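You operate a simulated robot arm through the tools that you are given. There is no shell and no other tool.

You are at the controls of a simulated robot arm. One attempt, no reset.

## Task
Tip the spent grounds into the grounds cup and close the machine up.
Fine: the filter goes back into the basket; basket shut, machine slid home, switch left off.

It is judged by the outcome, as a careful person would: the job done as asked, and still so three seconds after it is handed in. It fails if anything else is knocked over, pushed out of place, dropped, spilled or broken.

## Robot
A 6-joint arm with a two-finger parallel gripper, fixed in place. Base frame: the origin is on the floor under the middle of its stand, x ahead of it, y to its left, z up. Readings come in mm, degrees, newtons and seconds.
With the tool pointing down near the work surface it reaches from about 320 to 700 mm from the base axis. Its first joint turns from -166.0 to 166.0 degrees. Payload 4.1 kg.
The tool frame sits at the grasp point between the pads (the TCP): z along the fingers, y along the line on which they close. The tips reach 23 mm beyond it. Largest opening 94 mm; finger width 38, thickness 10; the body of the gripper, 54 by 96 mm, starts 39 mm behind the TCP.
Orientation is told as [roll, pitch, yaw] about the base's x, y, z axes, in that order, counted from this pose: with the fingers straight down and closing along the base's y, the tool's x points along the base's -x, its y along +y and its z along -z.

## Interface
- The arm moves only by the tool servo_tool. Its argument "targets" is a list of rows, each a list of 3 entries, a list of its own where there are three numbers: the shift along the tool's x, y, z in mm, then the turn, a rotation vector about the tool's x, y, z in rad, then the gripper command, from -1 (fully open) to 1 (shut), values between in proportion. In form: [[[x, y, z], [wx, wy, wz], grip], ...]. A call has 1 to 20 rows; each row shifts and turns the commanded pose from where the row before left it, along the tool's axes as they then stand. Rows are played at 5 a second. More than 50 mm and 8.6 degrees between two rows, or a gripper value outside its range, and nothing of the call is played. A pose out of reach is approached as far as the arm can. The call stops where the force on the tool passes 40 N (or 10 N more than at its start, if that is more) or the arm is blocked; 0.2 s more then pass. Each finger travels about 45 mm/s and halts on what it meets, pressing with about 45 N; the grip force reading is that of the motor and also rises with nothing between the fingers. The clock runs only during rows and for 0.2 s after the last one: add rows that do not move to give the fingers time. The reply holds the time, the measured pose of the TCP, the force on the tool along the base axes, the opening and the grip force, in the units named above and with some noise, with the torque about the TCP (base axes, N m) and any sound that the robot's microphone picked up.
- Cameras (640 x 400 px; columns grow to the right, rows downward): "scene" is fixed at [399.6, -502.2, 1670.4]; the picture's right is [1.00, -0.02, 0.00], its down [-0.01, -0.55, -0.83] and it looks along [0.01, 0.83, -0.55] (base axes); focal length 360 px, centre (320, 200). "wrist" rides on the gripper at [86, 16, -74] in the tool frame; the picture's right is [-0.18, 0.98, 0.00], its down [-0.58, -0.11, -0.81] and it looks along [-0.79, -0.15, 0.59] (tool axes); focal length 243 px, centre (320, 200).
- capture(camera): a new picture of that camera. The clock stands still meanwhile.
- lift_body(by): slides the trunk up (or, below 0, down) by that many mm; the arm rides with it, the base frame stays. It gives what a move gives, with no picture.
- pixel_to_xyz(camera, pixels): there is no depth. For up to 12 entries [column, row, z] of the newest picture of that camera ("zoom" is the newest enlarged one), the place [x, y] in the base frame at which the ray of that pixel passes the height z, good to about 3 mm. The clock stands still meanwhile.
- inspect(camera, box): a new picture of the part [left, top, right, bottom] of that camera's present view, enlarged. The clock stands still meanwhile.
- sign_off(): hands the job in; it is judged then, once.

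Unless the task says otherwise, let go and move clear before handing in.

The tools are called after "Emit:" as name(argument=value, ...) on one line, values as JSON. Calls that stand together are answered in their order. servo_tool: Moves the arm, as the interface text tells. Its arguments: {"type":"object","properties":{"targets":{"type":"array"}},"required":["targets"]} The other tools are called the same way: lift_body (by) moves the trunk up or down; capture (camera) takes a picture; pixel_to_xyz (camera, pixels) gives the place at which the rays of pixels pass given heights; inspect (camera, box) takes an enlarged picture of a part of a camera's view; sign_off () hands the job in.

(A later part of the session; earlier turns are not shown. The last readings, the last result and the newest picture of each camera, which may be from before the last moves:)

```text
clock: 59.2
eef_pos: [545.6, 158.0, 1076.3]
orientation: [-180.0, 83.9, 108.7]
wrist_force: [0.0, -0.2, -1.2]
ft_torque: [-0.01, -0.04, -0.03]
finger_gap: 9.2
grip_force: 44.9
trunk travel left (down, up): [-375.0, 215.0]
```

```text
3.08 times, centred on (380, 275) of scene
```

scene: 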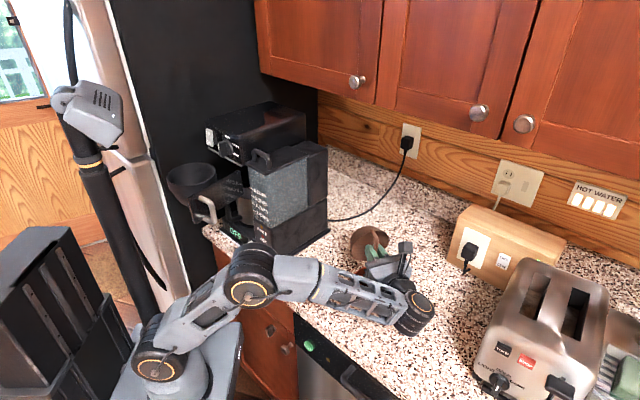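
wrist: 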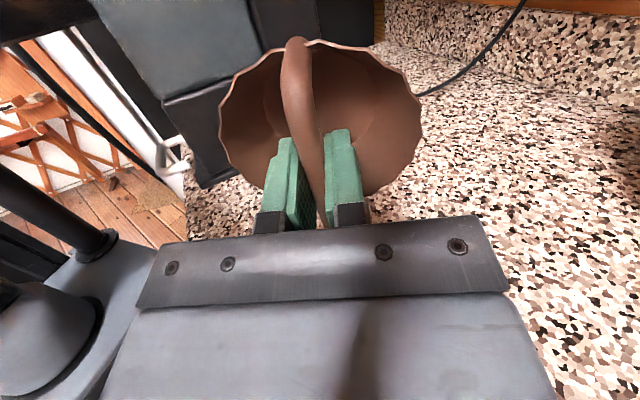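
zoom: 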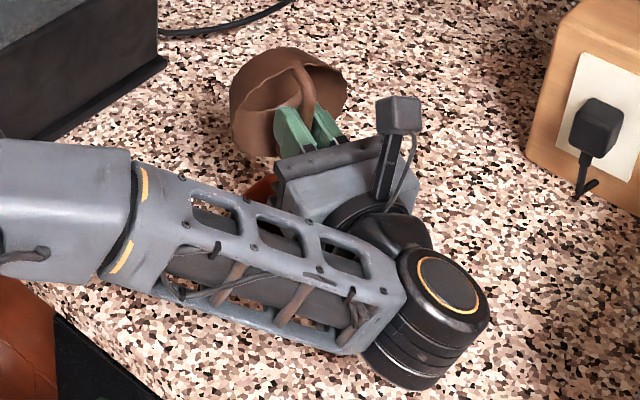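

The filter interior shows no grounds. I'll tilt 12° further for any residue, hold briefly, then come back.

Emit:
servo_tool(targets=[[[-1.743, 0, -2.573], [0, 0.05236, 0], 1], [[-1.743, 0, -2.573], [0, 0.05236, 0], 1], [[-1.743, 0, -2.573], [0, 0.05236, 0], 1], [[-1.743, 0, -2.573], [0, 0.05236, 0], 1], [[0, 0, 0], [0, 0, 0], 1], [[0, 0, 0], [0, 0, 0], 1], [[0, 0, 0], [0, 0, 0], 1], [[0, 0, 0], [0, 0, 0], 1]])

Emit:
capture(camera="scene")

Emit:
inspect(camera="wrist", box=[200, 20, 440, 220])

```text
clock: 61.0
eef_pos: [546.8, 149.4, 1067.0]
orientation: [-179.6, 72.2, 108.4]
wrist_force: [-0.2, -0.5, -0.1]
ft_torque: [-0.01, 0.0, -0.02]
finger_gap: 9.3
grip_force: 44.7
trunk travel left (down, up): [-375.0, 215.0]
```

```text
taken
```

scene: 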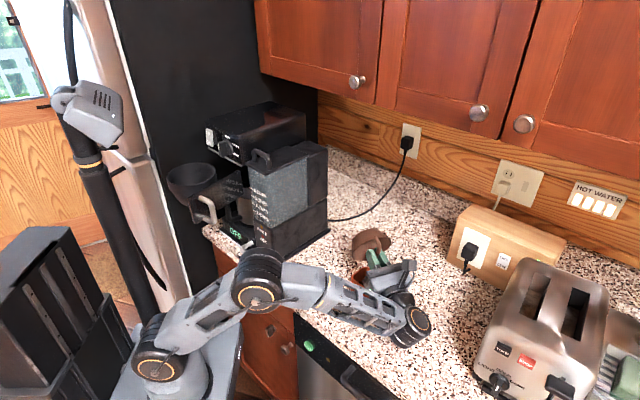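

```text
2.00 times, centred on (320, 120) of wrist
```

zoom: 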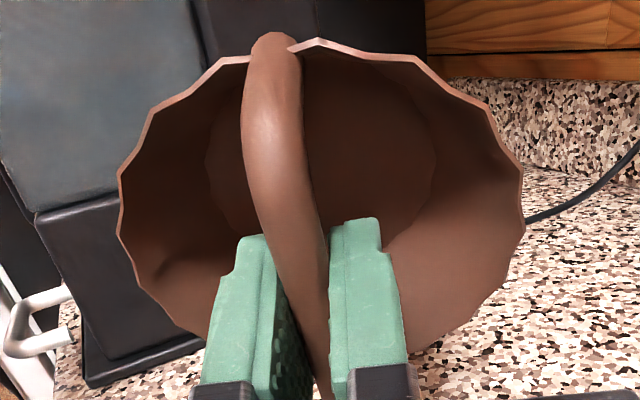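

Empty at 108°. Now I'll bring the filter back to level along the same path.

Emit:
servo_tool(targets=[[[3.07, 0, 5.4], [0, -0.1047, 0], 1], [[3.07, 0, 5.4], [0, -0.1047, 0], 1], [[3.07, 0, 5.4], [0, -0.1047, 0], 1], [[3.07, 0, 5.4], [0, -0.1047, 0], 1], [[3.07, 0, 5.4], [0, -0.1047, 0], 1], [[3.07, 0, 5.4], [0, -0.1047, 0], 1], [[3.07, 0, 5.4], [0, -0.1047, 0], 1], [[3.07, 0, 5.4], [0, -0.1047, 0], 1], [[3.07, 0, 5.4], [0, -0.1047, 0], 1], [[3.07, 0, 5.4], [0, -0.1047, 0], 1], [[3.07, 0, 5.4], [0, -0.1047, 0], 1], [[3.07, 0, 5.4], [0, -0.1047, 0], 1], [[3.07, 0, 5.4], [0, -0.1047, 0], 1], [[3.07, 0, 5.4], [0, -0.1047, 0], 1], [[3.07, 0, 5.4], [0, -0.1047, 0], 1], [[3.07, 0, 5.4], [0, -0.1047, 0], 1], [[3.07, 0, 5.4], [0, -0.1047, 0], 1], [[3.07, 0, 5.4], [0, -0.1047, 0], 1], [[0, 0, 0], [0, 0, 0], 1]])

Emit:
capture(camera="scene")

Emit:
inspect(camera="scene", box=[320, 200, 420, 310])

Emit:
inspect(camera="wrist", box=[200, 20, 440, 220])

```text
clock: 65.0
eef_pos: [516.9, 241.0, 1062.6]
orientation: [0.1, -0.1, -71.5]
wrist_force: [1.1, 0.1, -0.4]
ft_torque: [0.01, 0.02, 0.02]
finger_gap: 9.3
grip_force: 45.0
trunk travel left (down, up): [-375.0, 215.0]
```

```text
taken
```

scene: 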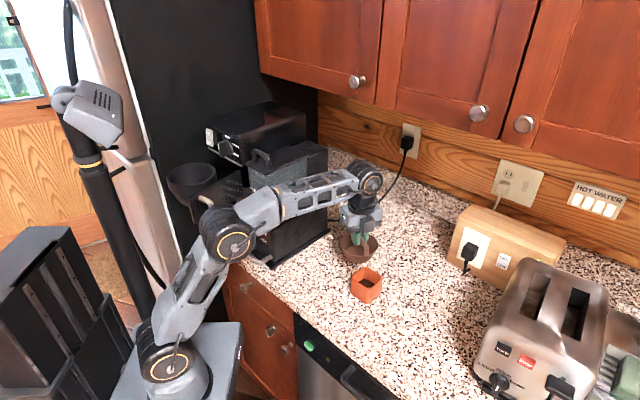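

```text
3.64 times, centred on (370, 255) of scene
```

zoom: 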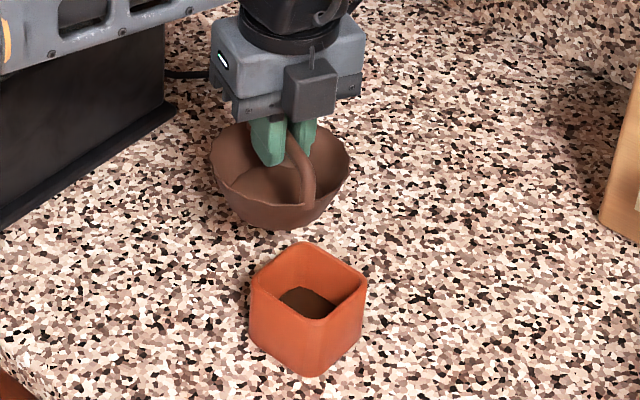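

```text
2.00 times, centred on (320, 120) of wrist
```

zoom: 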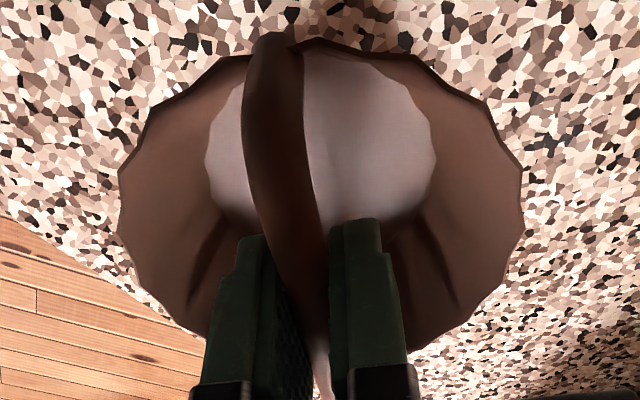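

The cup now holds the dark grounds, the filter is empty, and the counter is clean. Now I'll retrace: lift a little, back off inward, rise, then lift the trunk.

Emit:
servo_tool(targets=[[[0, 0, -15], [0, 0, 0], 1], [[0, 0, -15], [0, 0, 0], 1], [[-11.4, -19.6, 0], [0, 0, 0], 1], [[-11.4, -19.6, 0], [0, 0, 0], 1], [[-11.4, -19.6, 0], [0, 0, 0], 1], [[-11.4, -19.6, 0], [0, 0, 0], 1], [[0, 0, -24], [0, 0, 0], 1], [[0, 0, -24], [0, 0, 0], 1], [[0, 0, -24], [0, 0, 0], 1], [[0, 0, -24], [0, 0, 0], 1], [[-6.9, -20, 0], [0, 0, 0], 1], [[-6.9, -20, 0], [0, 0, 0], 1], [[-6.9, -20, 0], [0, 0, 0], 1], [[-6.9, -20, 0], [0, 0, 0], 1], [[-6.9, -20, 0], [0, 0, 0], 1], [[-6.9, -20, 0], [0, 0, 0], 1], [[-6.9, -20, 0], [0, 0, 0], 1], [[-6.9, -20, 0], [0, 0, 0], 1], [[-6.9, -20, 0], [0, 0, 0], 1], [[-6.9, -19, 0], [0, 0, 0], 1]])

Emit:
lift_body(by=167)

Emit:
capture(camera="scene")

```text
clock: 69.2
eef_pos: [289.8, 42.7, 1189.1]
orientation: [0.1, 0.0, -71.5]
wrist_force: [0.1, 0.9, 0.0]
ft_torque: [-0.01, 0.01, 0.04]
finger_gap: 9.2
grip_force: 45.5
trunk travel left (down, up): [-375.0, 215.0]
```

```text
clock: 71.1
eef_pos: [290.1, 44.7, 1355.3]
orientation: [0.0, 0.0, -71.5]
wrist_force: [-0.5, 0.3, -0.9]
ft_torque: [0.01, 0.02, 0.02]
finger_gap: 9.4
grip_force: 44.7
trunk travel left (down, up): [-542.0, 48.0]
```

```text
taken
```

scene: 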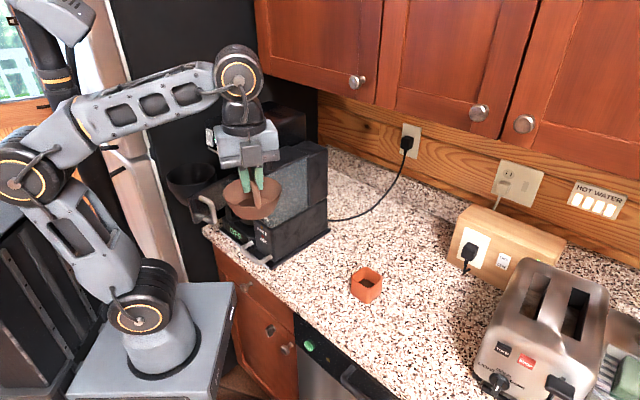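

Back at (290,45,1355) with the grounds safely in the cup at (366,285). Now turning the tool and swinging back toward the basket at small radius.

Emit:
servo_tool(targets=[[[0, 0, 0], [0, 0, -0.1324], 1], [[0, 0, 0], [0, 0, -0.1324], 1], [[0, 0, 0], [0, 0, -0.1324], 1], [[0, 0, 0], [0, 0, -0.1324], 1], [[0, 0, 0], [0, 0, -0.1324], 1], [[0, 0, 0], [0, 0, -0.1324], 1], [[0, 0, 0], [0, 0, -0.1324], 1], [[0, 0, 0], [0, 0, 0], 1]])

Emit:
servo_tool(targets=[[[10.05, 17.63, 0], [0, 0, -0.0698], 1], [[10.05, 17.63, 0], [0, 0, -0.0698], 1], [[10.05, 17.63, 0], [0, 0, -0.0698], 1], [[10.05, 17.63, 0], [0, 0, -0.0698], 1], [[10.05, 17.63, 0], [0, 0, -0.0698], 1], [[10.05, 17.63, 0], [0, 0, -0.0698], 1], [[10.05, 17.63, 0], [0, 0, -0.0698], 1], [[10.05, 17.63, 0], [0, 0, -0.0698], 1], [[10.05, 17.63, 0], [0, 0, -0.0698], 1], [[0, 0, 0], [0, 0, 0], 1]])

Emit:
capture(camera="scene")

```text
clock: 72.9
eef_pos: [289.2, 44.7, 1356.7]
orientation: [0.0, 0.0, -18.3]
wrist_force: [-0.3, 0.5, -0.2]
ft_torque: [0.0, -0.01, 0.02]
finger_gap: 9.6
grip_force: 44.7
trunk travel left (down, up): [-542.0, 48.0]
```

```text
clock: 75.1
eef_pos: [207.2, 204.7, 1357.1]
orientation: [0.0, 0.0, 17.6]
wrist_force: [0.3, 0.7, -1.0]
ft_torque: [0.01, -0.01, 0.03]
finger_gap: 9.1
grip_force: 44.8
trunk travel left (down, up): [-542.0, 48.0]
```

```text
taken
```

scene: 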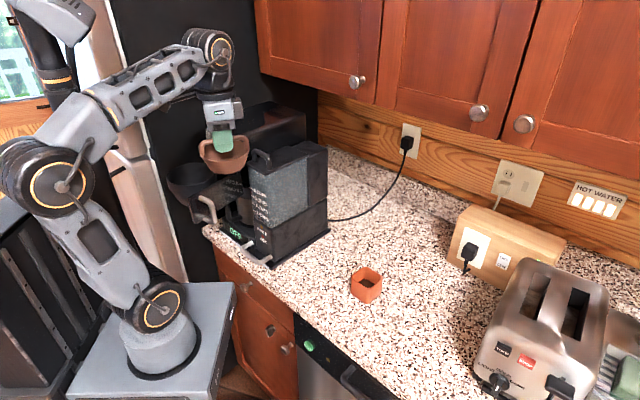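

Emit:
servo_tool(targets=[[[10.05, 17.63, 0], [0, 0, -0.0698], 1], [[10.05, 17.63, 0], [0, 0, -0.0698], 1], [[10.05, 17.63, 0], [0, 0, -0.0698], 1], [[10.05, 17.63, 0], [0, 0, -0.0698], 1], [[10.05, 17.63, 0], [0, 0, -0.0698], 1], [[10.05, 17.63, 0], [0, 0, -0.0698], 1], [[10.05, 17.63, 0], [0, 0, -0.0698], 1], [[10.05, 17.63, 0], [0, 0, -0.0698], 1], [[10.05, 17.63, 0], [0, 0, -0.0698], 1], [[0, 0, 0], [0, 0, 0], 1]])

Emit:
capture(camera="scene")

Emit:
capture(camera="wrist")

```text
clock: 77.3
eef_pos: [45.1, 284.2, 1355.3]
orientation: [0.0, 0.0, 53.7]
wrist_force: [0.6, 0.1, -0.7]
ft_torque: [0.01, -0.02, -0.02]
finger_gap: 9.3
grip_force: 45.2
trunk travel left (down, up): [-542.0, 48.0]
```

```text
taken
```

scene: 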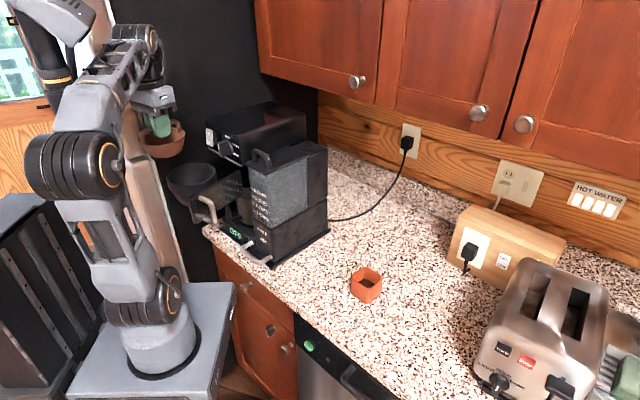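

```text
taken
```

wrist: 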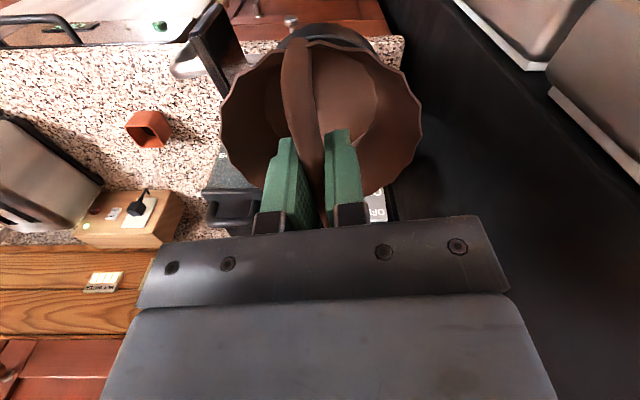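

The filter is back near the basket. I'll check the basket hasn't moved by repeating the earlier zoom box.

Emit:
inspect(camera="scene", box=[155, 145, 255, 225])

```text
5.00 times, centred on (205, 185) of scene
```

zoom: 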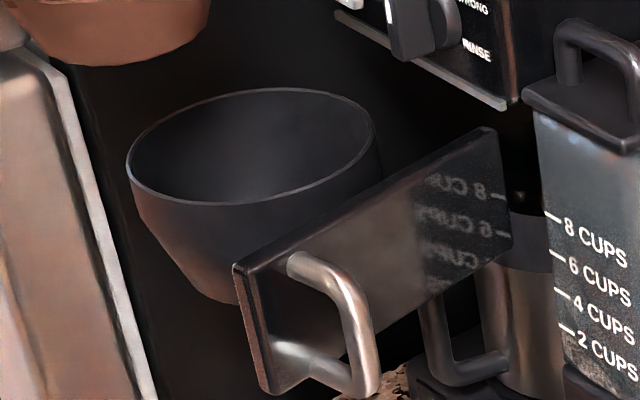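

The basket and door are exactly where they were. Moving back above it, then down by trunk to about 35 mm above seating.

Emit:
servo_tool(targets=[[[-12.9, -1.3, 0], [0, 0, 0], 1], [[-12.9, -1.3, 0], [0, 0, 0], 1], [[-12.9, -1.3, 0], [0, 0, 0], 1], [[-12.7, -1.3, 0], [0, 0, 0], 1], [[0, 0, 0], [0, 0, 0], 1]])

Emit:
lift_body(by=-80)

Emit:
inspect(camera="scene", box=[145, 125, 255, 215])

Emit:
capture(camera="wrist")

```text
clock: 78.5
eef_pos: [80.4, 321.0, 1356.2]
orientation: [0.1, 0.0, 53.6]
wrist_force: [-0.3, -0.3, -0.6]
ft_torque: [-0.01, -0.01, 0.04]
finger_gap: 9.3
grip_force: 45.2
trunk travel left (down, up): [-542.0, 48.0]
```

```text
clock: 79.7
eef_pos: [80.2, 320.4, 1276.6]
orientation: [0.0, 0.0, 53.7]
wrist_force: [-0.2, 0.2, -0.1]
ft_torque: [0.04, 0.0, 0.0]
finger_gap: 9.1
grip_force: 45.3
trunk travel left (down, up): [-462.0, 128.0]
```

```text
4.44 times, centred on (200, 170) of scene
```

zoom: 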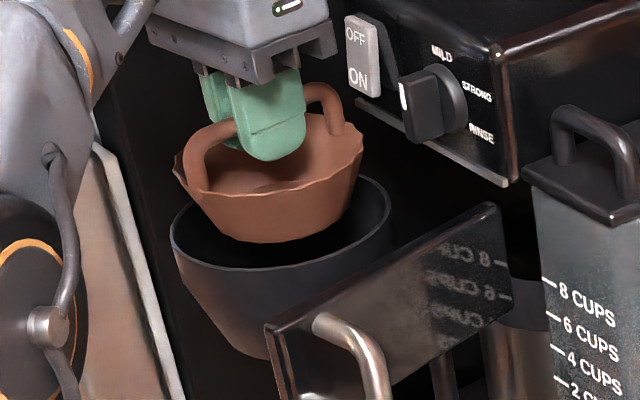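

```text
taken
```

wrist: 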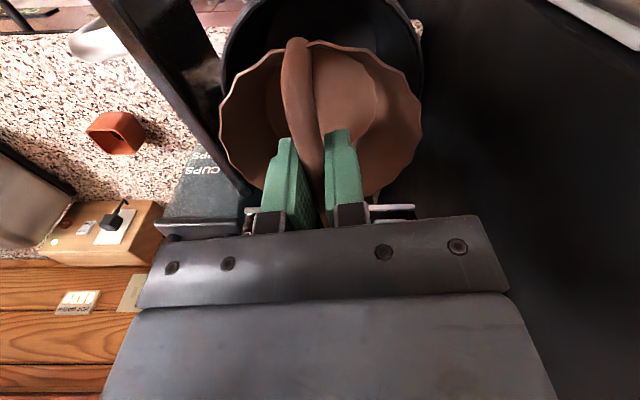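

The filter is centred over the basket. I'll lower it with the force guard to just short of seating.

Emit:
servo_tool(targets=[[[-0.8, 0.6, 10], [0, 0, 0], 1], [[0, 0, 10], [0, 0, 0], 1], [[0, 0, 10], [0, 0, 0], 1], [[0, 0, 10], [0, 0, 0], 1], [[0, 0, 10], [0, 0, 0], 1], [[0, 0, 8], [0, 0, 0], 1], [[0, 0, 0], [0, 0, 0], 1]])

Emit:
inspect(camera="scene", box=[145, 125, 255, 215])

```text
clock: 81.3
eef_pos: [78.9, 322.2, 1219.2]
orientation: [0.0, 0.1, 53.6]
wrist_force: [-0.1, 0.5, 0.1]
ft_torque: [0.01, 0.02, -0.02]
finger_gap: 9.2
grip_force: 45.5
trunk travel left (down, up): [-462.0, 128.0]
```

```text
4.44 times, centred on (200, 170) of scene
```

zoom: 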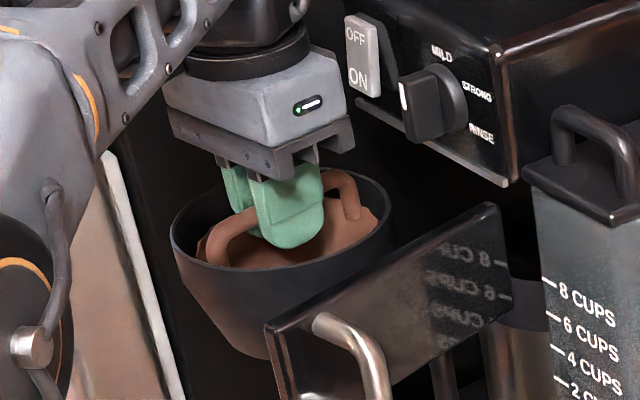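

The filter is inside the basket with no contact force yet at 1219. Seated height was 1205, so I'll go down in small steps watching the vertical force.

Emit:
servo_tool(targets=[[[0, 0, 4], [0, 0, 0], 1], [[0, 0, 4], [0, 0, 0], 1], [[0, 0, 3], [0, 0, 0], 1], [[0, 0, 0], [0, 0, 0], 1]])

```text
clock: 82.3
eef_pos: [80.8, 323.1, 1207.5]
orientation: [0.0, 0.1, 53.6]
wrist_force: [0.1, 0.2, -0.6]
ft_torque: [0.0, -0.02, -0.01]
finger_gap: 9.5
grip_force: 45.0
trunk travel left (down, up): [-462.0, 128.0]
```

Emit:
servo_tool(targets=[[[0, 0, 1.5], [0, 0, 0], 1], [[0, 0, 1], [0, 0, 0], 1], [[0, 0, 0], [0, 0, 0], 1]])

Emit:
inspect(camera="scene", box=[160, 130, 240, 200])

```text
clock: 83.1
eef_pos: [81.0, 322.7, 1206.6]
orientation: [0.1, -0.2, 53.5]
wrist_force: [-1.1, 1.3, 7.4]
ft_torque: [-0.17, 0.11, 0.01]
finger_gap: 9.2
grip_force: 45.7
trunk travel left (down, up): [-462.0, 128.0]
```

```text
5.71 times, centred on (200, 165) of scene
```

zoom: 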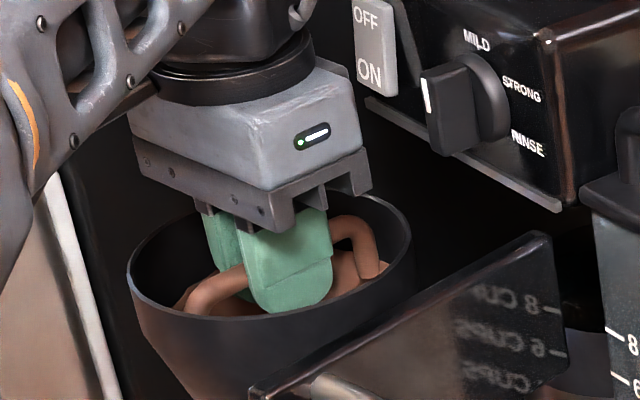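

7.4 N upward at 1206: the filter is seated, as it was originally. Opening to ~30 mm and rising straight up.

Emit:
servo_tool(targets=[[[0, 0, -0.5], [0, 0, 0], 0.7], [[0, 0, 0], [0, 0, 0], 0.36], [[0, 0, 0], [0, 0, 0], 0.36], [[0, 0, 0], [0, 0, 0], 0.36], [[0, 0, -10], [0, 0, 0], 0.36], [[0, 0, -12], [0, 0, 0], 0.36], [[0, 0, -12], [0, 0, 0], 0.36], [[0, 0, -12], [0, 0, 0], 0.36], [[0, 0, 0], [0, 0, 0], 0.36]])

Emit:
lift_body(by=100)

Emit:
capture(camera="wrist")

Emit:
inspect(camera="scene", box=[145, 125, 255, 215])

```text
clock: 85.1
eef_pos: [81.2, 322.4, 1251.0]
orientation: [0.1, 0.1, 53.7]
wrist_force: [0.2, 0.0, 0.2]
ft_torque: [0.01, -0.01, 0.0]
finger_gap: 30.3
grip_force: 0.0
trunk travel left (down, up): [-462.0, 128.0]
```

```text
clock: 86.4
eef_pos: [80.7, 322.8, 1350.7]
orientation: [-0.1, 0.0, 53.6]
wrist_force: [0.2, 0.4, 0.5]
ft_torque: [0.01, 0.01, 0.0]
finger_gap: 30.2
grip_force: 0.1
trunk travel left (down, up): [-562.0, 28.0]
```

```text
taken
```

wrist: 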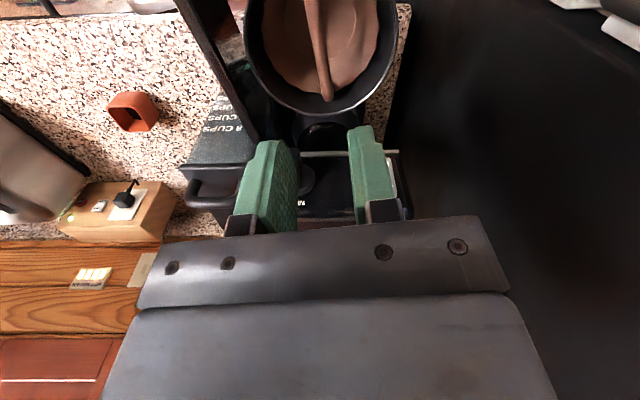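

```text
4.44 times, centred on (200, 170) of scene
```

zoom: 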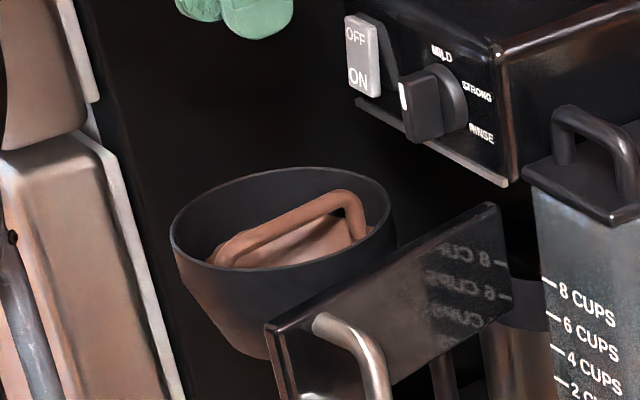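

The filter sits in the basket just as at first, with its bail level. Now I'll return to the open door's handle at the same pose I released it from (165,192, yaw 138.5).

Emit:
servo_tool(targets=[[[0, 0, 0], [0, 0, -0.1347], 0], [[0, 0, 0], [0, 0, -0.1347], 0], [[0, 0, 0], [0, 0, -0.1347], 0], [[0, 0, 0], [0, 0, -0.1347], 0], [[0, 0, 0], [0, 0, -0.1347], 0], [[0, 0, 0], [0, 0, -0.1347], 0], [[0, 0, 0], [0, 0, -0.1347], 0], [[0, 0, 0], [0, 0, -0.1347], 0], [[0, 0, 0], [0, 0, -0.1347], 0], [[0, 0, 0], [0, 0, -0.1347], 0], [[0, 0, 0], [0, 0, -0.1347], 0], [[21.5, 5.9, 0], [0, 0, 0], 0], [[21.5, 5.9, 0], [0, 0, 0], 0], [[21.5, 5.9, 0], [0, 0, 0], 0], [[21.5, 5.9, 0], [0, 0, 0], 0], [[21.5, 5.9, 0], [0, 0, 0], 0], [[21.5, 5.9, 0], [0, 0, 0], 0], [[21.2, 6.1, 0], [0, 0, 0], 0], [[0, 0, 0], [0, 0, 0], 0]])

Emit:
lift_body(by=-94)

Emit:
capture(camera="wrist")

Emit:
capture(camera="scene")

```text
clock: 90.4
eef_pos: [165.8, 191.6, 1350.2]
orientation: [0.0, -0.1, 138.5]
wrist_force: [-0.4, 0.6, -0.1]
ft_torque: [0.02, -0.01, 0.03]
finger_gap: 46.9
grip_force: 0.0
trunk travel left (down, up): [-562.0, 28.0]
```

```text
clock: 91.7
eef_pos: [164.7, 192.8, 1255.8]
orientation: [0.0, 0.1, 138.7]
wrist_force: [-0.9, 0.0, 0.2]
ft_torque: [-0.02, 0.02, 0.04]
finger_gap: 46.9
grip_force: 0.0
trunk travel left (down, up): [-468.0, 122.0]
```

```text
taken
```

wrist: 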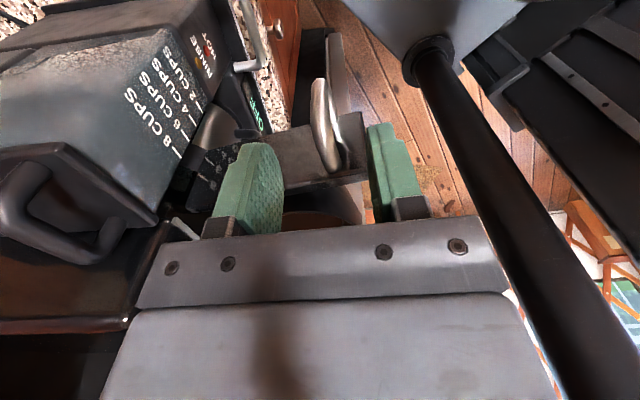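

```text
taken
```

scene: 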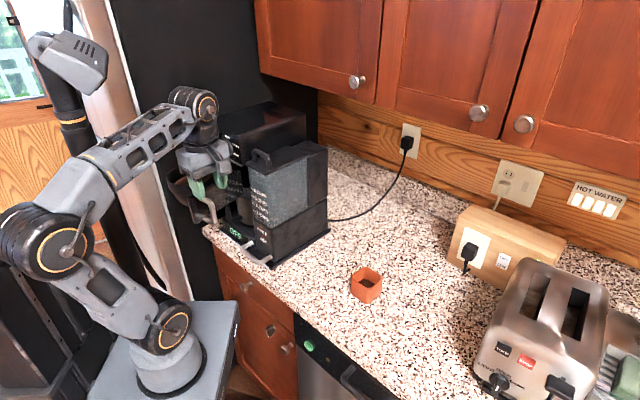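

The view matches the one at release. I'll lower 89 mm to handle height and grip it.

Emit:
lift_body(by=-89)

Emit:
servo_tool(targets=[[[0, 0, 0], [0, 0, 0], 0.5], [[0, 0, 0], [0, 0, 0], 1], [[0, 0, 0], [0, 0, 0], 1], [[0, 0, 0], [0, 0, 0], 1]])

Emit:
inspect(camera="scene", box=[170, 90, 330, 280])

```text
clock: 93.0
eef_pos: [164.9, 191.1, 1167.8]
orientation: [-0.1, 0.0, 138.6]
wrist_force: [0.6, -0.5, -0.5]
ft_torque: [-0.02, -0.02, -0.03]
finger_gap: 47.2
grip_force: 0.0
trunk travel left (down, up): [-379.0, 211.0]
```

```text
clock: 94.0
eef_pos: [164.7, 192.8, 1167.0]
orientation: [0.0, 0.0, 138.6]
wrist_force: [0.3, 2.7, 0.9]
ft_torque: [0.0, -0.08, 0.03]
finger_gap: 13.5
grip_force: 44.8
trunk travel left (down, up): [-379.0, 211.0]
```

```text
2.11 times, centred on (250, 185) of scene
```

zoom: 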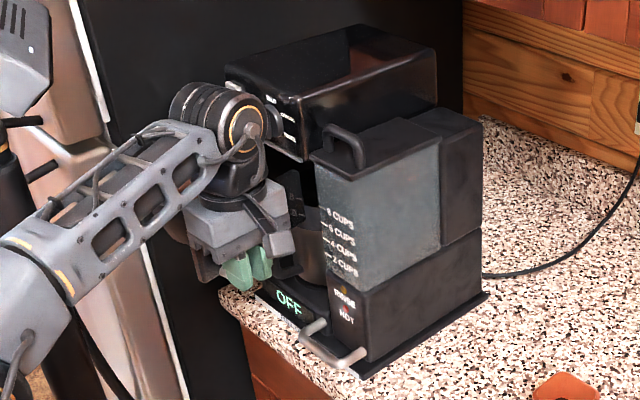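

Handle gripped (13.5 mm). Now closing along the arc in 5° rows, the first 25°.

Emit:
servo_tool(targets=[[[-6.5, 2.4, 0], [0, 0, 0.0436], 1], [[-13.0, 4.6, 0], [0, 0, 0.0873], 1], [[-13.0, 4.6, 0], [0, 0, 0.0873], 1], [[-13.0, 4.6, 0], [0, 0, 0.0873], 1], [[0, 0, 0], [0, 0, 0], 1]])

Emit:
inspect(camera="scene", box=[170, 90, 330, 280])

```text
clock: 95.2
eef_pos: [124.6, 214.4, 1168.0]
orientation: [0.1, 0.2, 121.0]
wrist_force: [-0.2, -1.0, -13.5]
ft_torque: [0.21, -0.21, -0.04]
finger_gap: 13.9
grip_force: 45.0
trunk travel left (down, up): [-379.0, 211.0]
```

```text
2.11 times, centred on (250, 185) of scene
```

zoom: 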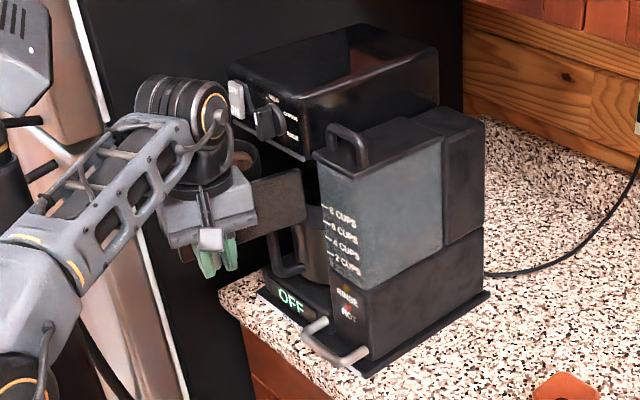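

Right on the same arc as when opening. Continue closing.

Emit:
servo_tool(targets=[[[-13.0, 4.6, 0], [0, 0, 0.0873], 1], [[-13.0, 4.6, 0], [0, 0, 0.0873], 1], [[-13.0, 4.6, 0], [0, 0, 0.0873], 1], [[-13.0, 4.6, 0], [0, 0, 0.0873], 1], [[-13.0, 4.6, 0], [0, 0, 0.0873], 1], [[-13.0, 4.6, 0], [0, 0, 0.0873], 1], [[-13.0, 4.6, 0], [0, 0, 0.0873], 1], [[0, 0, 0], [0, 0, 0], 1]])

Emit:
inspect(camera="scene", box=[170, 90, 330, 280])

```text
clock: 97.0
eef_pos: [68.3, 291.3, 1167.2]
orientation: [0.0, 0.0, 86.0]
wrist_force: [-1.4, 1.3, -6.0]
ft_torque: [1.09, -0.06, 0.1]
finger_gap: 13.8
grip_force: 44.8
trunk travel left (down, up): [-379.0, 211.0]
```

```text
2.11 times, centred on (250, 185) of scene
```

zoom: 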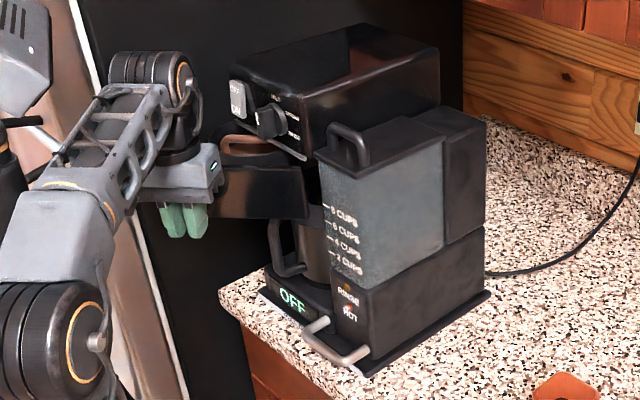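

40° left, matching the opening path. The bail is passing under the head as it did on the way out. Continue 25°.

Emit:
servo_tool(targets=[[[-13.0, 4.6, 0], [0, 0, 0.0873], 1], [[-13.0, 4.6, 0], [0, 0, 0.0873], 1], [[-13.0, 4.6, 0], [0, 0, 0.0873], 1], [[-13.0, 4.6, 0], [0, 0, 0.0873], 1], [[-13.0, 4.6, 0], [0, 0, 0.0873], 1], [[0, 0, 0], [0, 0, 0], 1]])

Emit:
inspect(camera="scene", box=[170, 90, 330, 280])

```text
clock: 98.4
eef_pos: [62.6, 360.0, 1168.1]
orientation: [-0.1, 0.1, 60.9]
wrist_force: [4.1, -1.7, -18.9]
ft_torque: [0.09, 0.21, -0.17]
finger_gap: 13.7
grip_force: 45.0
trunk travel left (down, up): [-379.0, 211.0]
```

```text
2.11 times, centred on (250, 185) of scene
```

zoom: 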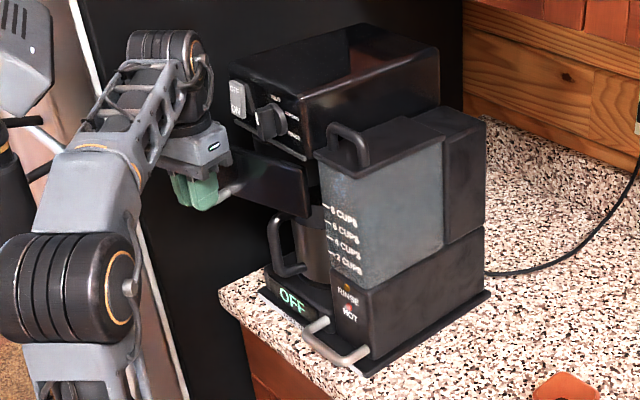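

About 15° left. I'll ease down 1 mm to relieve the vertical force and finish the swing in smaller steps.

Emit:
servo_tool(targets=[[[-7.8, 2.8, 1], [0, 0, 0.0524], 1], [[-7.8, 2.8, 0], [0, 0, 0.0524], 1], [[-7.8, 2.8, 0], [0, 0, 0.0524], 1], [[-7.8, 2.8, 0], [0, 0, 0.0524], 1], [[0, 0, 0], [0, 0, 0], 1]])

Emit:
inspect(camera="scene", box=[170, 90, 330, 280])

```text
clock: 99.6
eef_pos: [71.0, 392.2, 1167.1]
orientation: [0.2, -0.1, 49.0]
wrist_force: [6.2, -3.6, 0.8]
ft_torque: [-0.56, 0.07, -0.3]
finger_gap: 14.0
grip_force: 45.2
trunk travel left (down, up): [-379.0, 211.0]
```

```text
2.11 times, centred on (250, 185) of scene
```

zoom: 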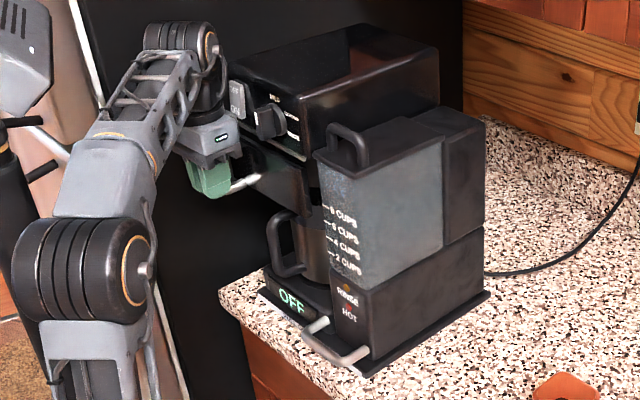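

Nearly shut (49° vs 46° closed). A few small steps more until the stop is felt.

Emit:
servo_tool(targets=[[[-3.9, 1.4, 0], [0, 0, 0.0262], 1], [[-3.9, 1.4, 0], [0, 0, 0.0262], 1], [[0, 0, 0], [0, 0, 0], 1]])

Emit:
inspect(camera="scene", box=[190, 95, 300, 190])

Emit:
inspect(camera="scene", box=[225, 225, 285, 275])

```text
clock: 100.4
eef_pos: [74.0, 397.6, 1167.3]
orientation: [0.1, -0.1, 46.0]
wrist_force: [6.8, -7.8, 5.3]
ft_torque: [0.0, -0.38, -0.04]
finger_gap: 13.9
grip_force: 44.4
trunk travel left (down, up): [-379.0, 211.0]
```

```text
4.21 times, centred on (245, 142) of scene
```

zoom: 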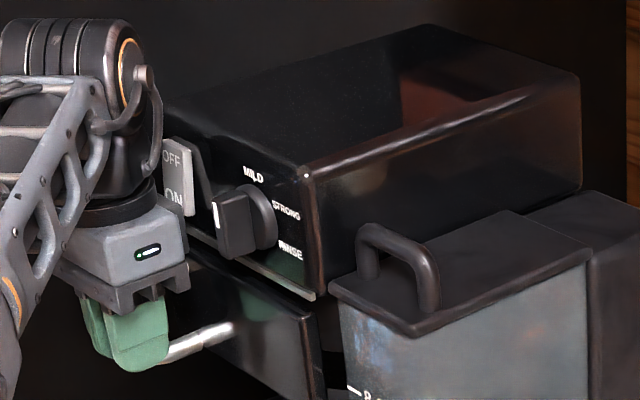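

```text
8.00 times, centred on (255, 250) of scene
```

zoom: 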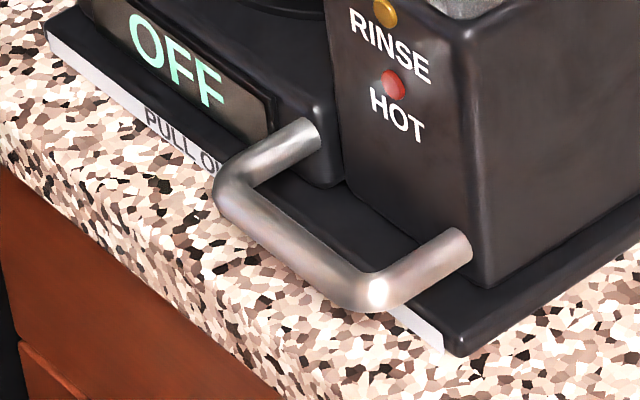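

The door face looks flush; by geometry there may be ~2–3 mm left. I'll press in gently along tool −x in 1 mm steps.

Emit:
servo_tool(targets=[[[-1.5, 0.5, 0], [0, 0, 0.009], 1], [[-1.5, 0.5, 0], [0, 0, 0.009], 1], [[-1.5, 0, 0], [0, 0, 0], 1], [[0, 0, 0], [0, 0, 0], 1]])

Emit:
inspect(camera="scene", box=[225, 225, 285, 275])

Emit:
inspect(camera="scene", box=[190, 95, 300, 190])

```text
clock: 101.4
eef_pos: [76.1, 400.5, 1167.7]
orientation: [0.2, 0.0, 45.1]
wrist_force: [6.6, -9.5, 18.9]
ft_torque: [-0.92, 0.2, -0.22]
finger_gap: 13.8
grip_force: 45.2
trunk travel left (down, up): [-379.0, 211.0]
```

```text
8.00 times, centred on (255, 250) of scene
```

zoom: 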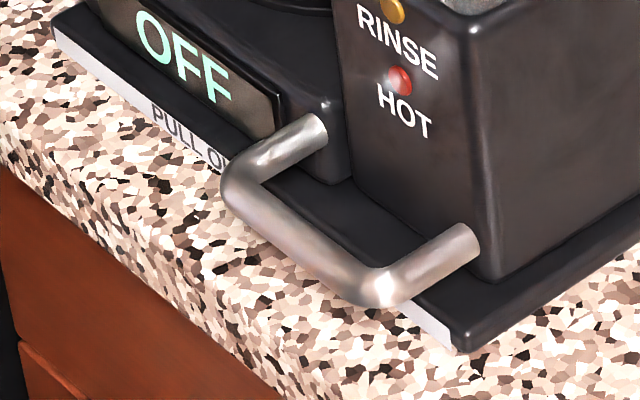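

```text
4.21 times, centred on (245, 142) of scene
```

zoom: 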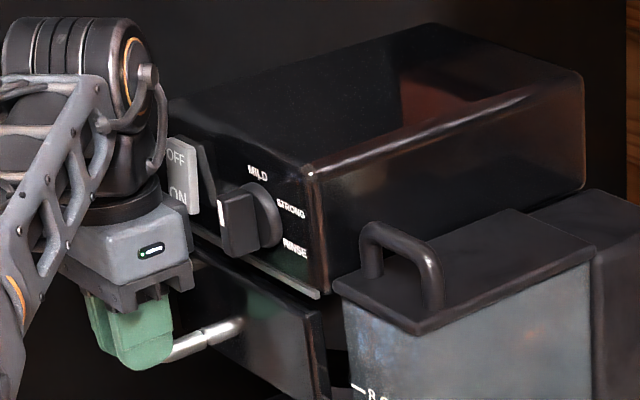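

Now the base moves back with my push (plate corner (445,350)→(458,350)), so the basket is fully shut and pressing further slides the machine on its rails, without rotating. I'll keep pushing straight along the slide direction in small steps to find the home stop.

Emit:
servo_tool(targets=[[[-2, 0, 0], [0, 0, -0.009], 1], [[-2, 0, 0], [0, 0, -0.009], 1], [[-2, 0, 0], [0, 0, 0], 1], [[-2, 0, 0], [0, 0, 0], 1], [[-2, 0, 0], [0, 0, 0], 1], [[0, 0, 0], [0, 0, 0], 1]])

Emit:
inspect(camera="scene", box=[225, 225, 285, 275])

```text
clock: 102.8
eef_pos: [84.0, 408.8, 1167.2]
orientation: [0.1, -0.1, 46.0]
wrist_force: [9.9, -12.7, 11.6]
ft_torque: [0.89, -1.28, -0.17]
finger_gap: 13.9
grip_force: 44.6
trunk travel left (down, up): [-379.0, 211.0]
```

```text
8.00 times, centred on (255, 250) of scene
```

zoom: 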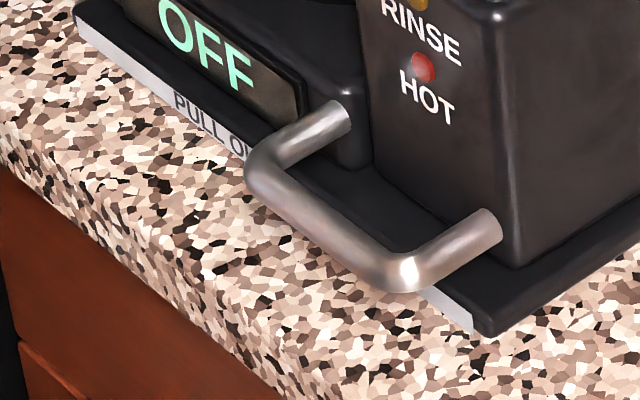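

The machine slid ~11 mm with almost no force along the rails (just a 16 N sideways load from my grip, which I'll ease by 3 mm). Continue pushing.

Emit:
servo_tool(targets=[[[-3, -1.5, 0.5], [0, 0, 0], 1], [[-3, -1.5, 0.5], [0, 0, 0], 1], [[-3, 0, 0], [0, 0, 0], 1], [[-3, 0, 0], [0, 0, 0], 1], [[-3, 0, 0], [0, 0, 0], 1], [[-3, 0, 0], [0, 0, 0], 1], [[-3, 0, 0], [0, 0, 0], 1], [[0, 0, 0], [0, 0, 0], 1]])

Emit:
capture(camera="scene")

```text
clock: 104.6
eef_pos: [98.6, 422.6, 1166.6]
orientation: [0.2, -0.3, 46.1]
wrist_force: [-1.0, -0.4, 35.7]
ft_torque: [-0.11, -0.64, 0.02]
finger_gap: 13.8
grip_force: 45.2
trunk travel left (down, up): [-379.0, 211.0]
```

```text
taken
```

scene: 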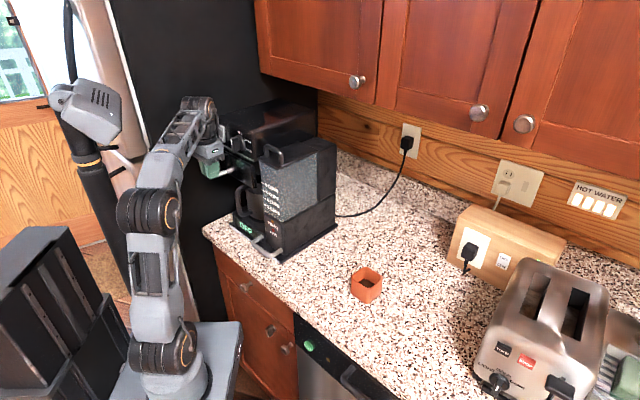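

Lateral load is gone, but lowering by 1 mm raised the vertical load to 36 N, so I'll take that back (up 1.5 mm) and keep sliding.

Emit:
servo_tool(targets=[[[0, 0, -1], [0, 0, 0], 1], [[-3, 0, -0.5], [0, 0, 0], 1], [[-3, 0, 0], [0, 0, 0], 1], [[-3, 0, 0], [0, 0, 0], 1], [[-3, 0, 0], [0, 0, 0], 1], [[-3, 0, 0], [0, 0, 0], 1], [[0, 0, 0], [0, 0, 0], 1]])

Emit:
inspect(camera="scene", box=[190, 90, 350, 280])

```text
clock: 106.2
eef_pos: [108.4, 434.3, 1167.3]
orientation: [0.0, 0.0, 46.1]
wrist_force: [2.3, -5.0, 8.2]
ft_torque: [0.26, -0.21, -0.03]
finger_gap: 13.9
grip_force: 45.8
trunk travel left (down, up): [-379.0, 211.0]
```

```text
2.11 times, centred on (270, 185) of scene
```

zoom: 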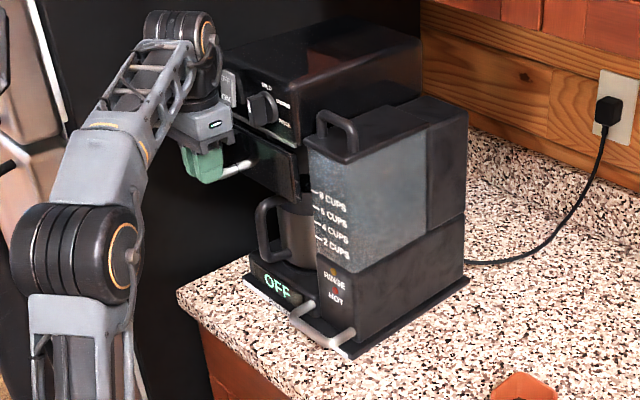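

Still sliding freely. I'll keep going in 4 mm rows; the force guard will stop me at the end stop.

Emit:
servo_tool(targets=[[[-4, 0, 0], [0, 0, 0], 1], [[-4, 0, 0], [0, 0, 0], 1], [[-4, 0, 0], [0, 0, 0], 1], [[-4, 0, 0], [0, 0, 0], 1], [[-4, 0, 0], [0, 0, 0], 1], [[-4, 0, 0], [0, 0, 0], 1], [[0, 0, 0], [0, 0, 0], 1]])

Emit:
inspect(camera="scene", box=[190, 90, 350, 280])

```text
clock: 107.8
eef_pos: [124.7, 449.8, 1167.4]
orientation: [0.0, 0.1, 46.1]
wrist_force: [5.4, -6.7, -0.4]
ft_torque: [-0.42, 0.31, -0.12]
finger_gap: 13.9
grip_force: 45.0
trunk travel left (down, up): [-379.0, 211.0]
```

```text
2.11 times, centred on (270, 185) of scene
```

zoom: 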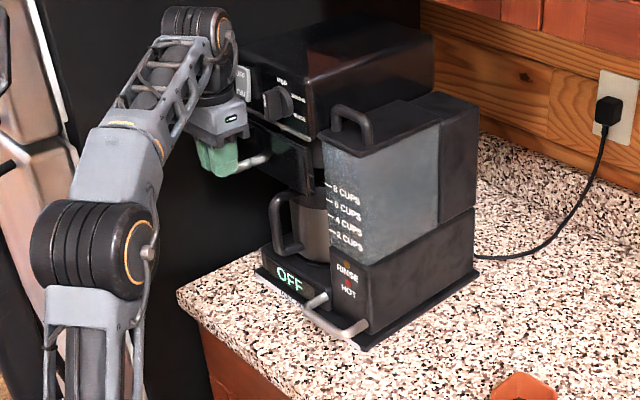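

Still free (about 70 mm in total so far). Continue.

Emit:
servo_tool(targets=[[[-4, -0.3, 0], [0, 0, 0], 1], [[-4, -0.3, 0], [0, 0, 0], 1], [[-4, -0.3, 0], [0, 0, 0], 1], [[-4, -0.3, 0], [0, 0, 0], 1], [[-4, 0, 0], [0, 0, 0], 1], [[-4, 0, 0], [0, 0, 0], 1], [[-4, 0, 0], [0, 0, 0], 1], [[-4, 0, 0], [0, 0, 0], 1], [[0, 0, 0], [0, 0, 0], 1]])

Emit:
inspect(camera="scene", box=[190, 90, 350, 280])

```text
clock: 109.8
eef_pos: [148.9, 473.9, 1168.1]
orientation: [0.0, 0.1, 46.0]
wrist_force: [4.0, -5.5, -14.7]
ft_torque: [0.9, -0.75, -0.04]
finger_gap: 13.8
grip_force: 44.8
trunk travel left (down, up): [-379.0, 211.0]
```

```text
2.11 times, centred on (270, 185) of scene
```

zoom: 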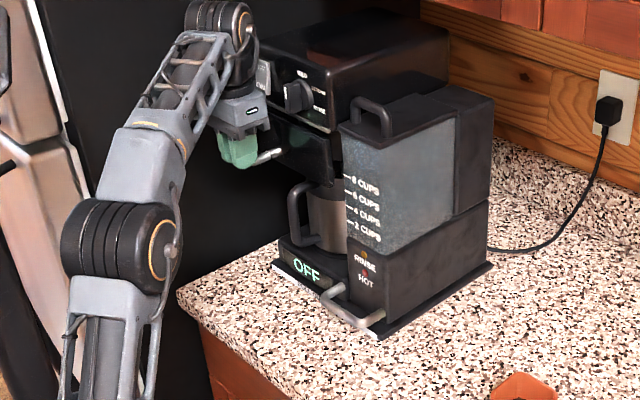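

About 105 mm in and still free; the machine's back is just reaching the line of the wall cabinets. I'll continue, with the guard on.

Emit:
servo_tool(targets=[[[-4, -0.3, 0.5], [0, 0, 0], 1], [[-4, -0.3, 0], [0, 0, 0], 1], [[-4, 0, 0], [0, 0, 0], 1], [[-4, 0, 0], [0, 0, 0], 1], [[-4, 0, 0], [0, 0, 0], 1], [[-4, 0, 0], [0, 0, 0], 1], [[0, 0, 0], [0, 0, 0], 1]])

Emit:
capture(camera="scene")

```text
clock: 111.4
eef_pos: [166.5, 491.6, 1168.0]
orientation: [0.2, -0.1, 46.1]
wrist_force: [0.1, -1.3, 6.0]
ft_torque: [-0.84, 0.55, 0.08]
finger_gap: 14.0
grip_force: 45.0
trunk travel left (down, up): [-379.0, 211.0]
```

```text
taken
```

scene: 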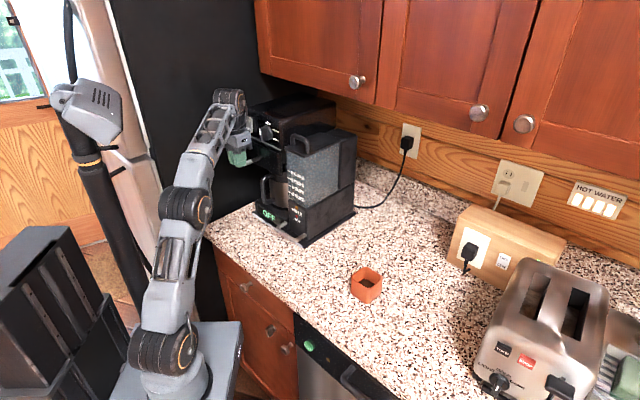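

Still moving freely. I'll measure the base's orientation now to confirm it's sliding straight rather than turning.

Emit:
inspect(camera="scene", box=[240, 170, 370, 255])

Emit:
inspect(camera="scene", box=[220, 80, 370, 180])

```text
4.71 times, centred on (305, 212) of scene
```

zoom: 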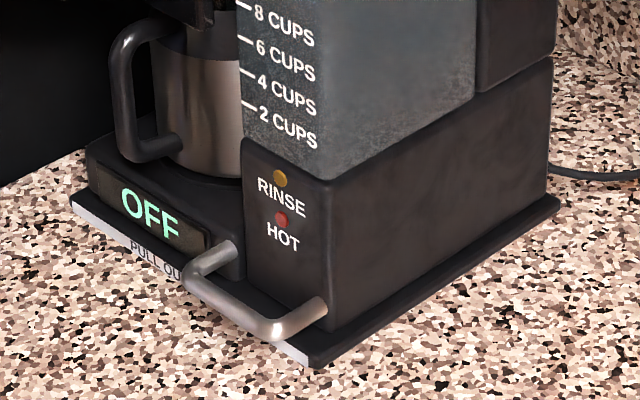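

```text
4.00 times, centred on (295, 130) of scene
```

zoom: 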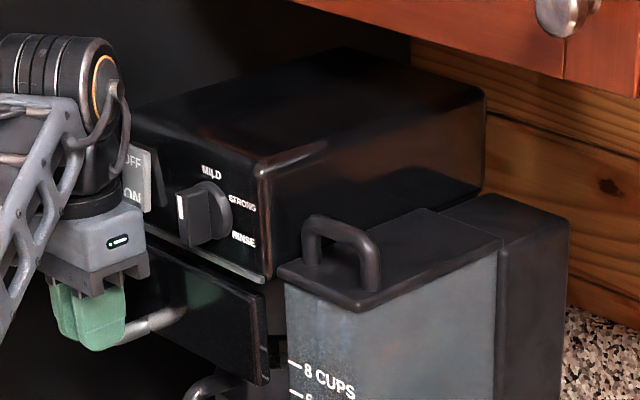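

Emit:
pixel_to_xyz(camera="scene", pixels=[[218.7, 229.2, 911], [269.8, 270.8, 911], [329.1, 230.4, 911], [252.3, 211.6, 911], [303.9, 247.7, 911], [356, 212.6, 911], [320, 150, 911], [560, 240, 911], [354, 87, 1330], [259, 74, 1330]])

```text
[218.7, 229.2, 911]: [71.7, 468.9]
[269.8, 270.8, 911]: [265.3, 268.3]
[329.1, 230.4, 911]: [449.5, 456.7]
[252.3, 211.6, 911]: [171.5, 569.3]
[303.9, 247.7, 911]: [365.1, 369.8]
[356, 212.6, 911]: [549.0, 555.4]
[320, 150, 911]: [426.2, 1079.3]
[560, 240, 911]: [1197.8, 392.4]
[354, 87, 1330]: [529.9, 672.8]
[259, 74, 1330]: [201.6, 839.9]
```

Both front corners and the back corner moved by (100,100) mm: a pure straight slide of ~141 mm, no rotation. Continue pushing toward the stop.

Emit:
servo_tool(targets=[[[-4, 0, 0], [0, 0, 0], 1], [[-4, 0, 0], [0, 0, 0], 1], [[-4, 0, 0], [0, 0, 0], 1], [[-4, 0, 0], [0, 0, 0], 1], [[-4, 0, 0], [0, 0, 0], 1], [[-4, 0, 0], [0, 0, 0], 1], [[0, 0, 0], [0, 0, 0], 1]])

Emit:
capture(camera="scene")

```text
clock: 113.0
eef_pos: [179.6, 504.1, 1166.8]
orientation: [0.2, -0.6, 46.2]
wrist_force: [-8.5, 4.7, 35.5]
ft_torque: [-0.48, -1.35, 0.11]
finger_gap: 13.9
grip_force: 45.3
out of reach, approached as far as the arm can: row 6
trunk travel left (down, up): [-379.0, 211.0]
```

```text
taken
```

scene: 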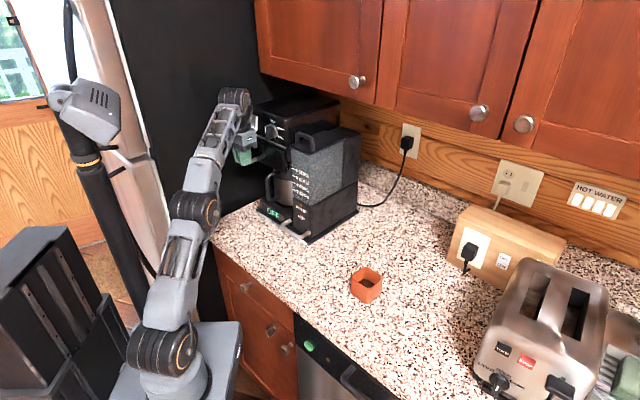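

The arm is now fully stretched at this trunk height (row 6 out of reach), not stopped by the machine. I'll release the handle, back out, raise the trunk 180 mm while lowering the arm, and take the handle again with more reach.

Emit:
servo_tool(targets=[[[0, 0, -0.5], [0, 0, 0], 0.3], [[0, 0, 0], [0, 0, 0], 0], [[0, 0, 0], [0, 0, 0], 0], [[12, 0, 0], [0, 0, 0], 0], [[18, 0, 0], [0, 0, 0], 0], [[25, 0, 0], [0, 0, 0], 0], [[25, 0, 0], [0, 0, 0], 0], [[0, 0, 0], [0, 0, 0], 0]])

Emit:
inspect(camera="scene", box=[190, 80, 370, 260])

Emit:
capture(camera="wrist")

```text
clock: 114.8
eef_pos: [124.3, 446.1, 1163.4]
orientation: [0.0, 0.0, 46.0]
wrist_force: [-0.8, 0.3, -0.5]
ft_torque: [0.01, 0.01, -0.05]
finger_gap: 47.2
grip_force: 0.0
trunk travel left (down, up): [-379.0, 211.0]
```

```text
2.22 times, centred on (280, 170) of scene
```

zoom: 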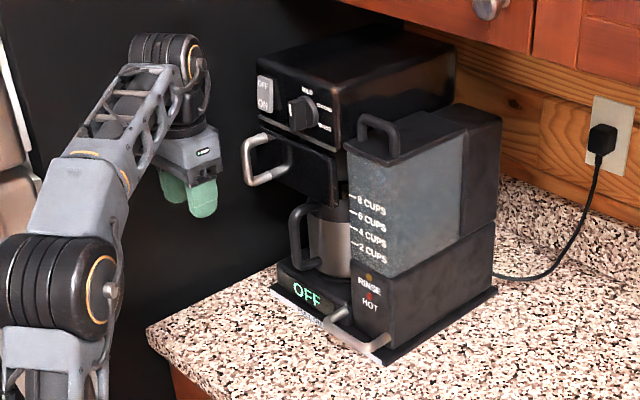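

```text
taken
```

wrist: 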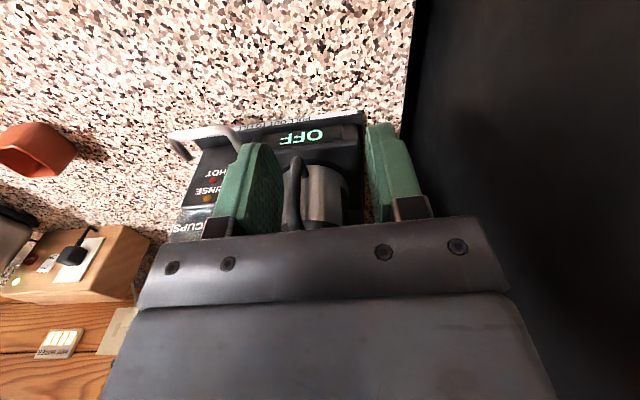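

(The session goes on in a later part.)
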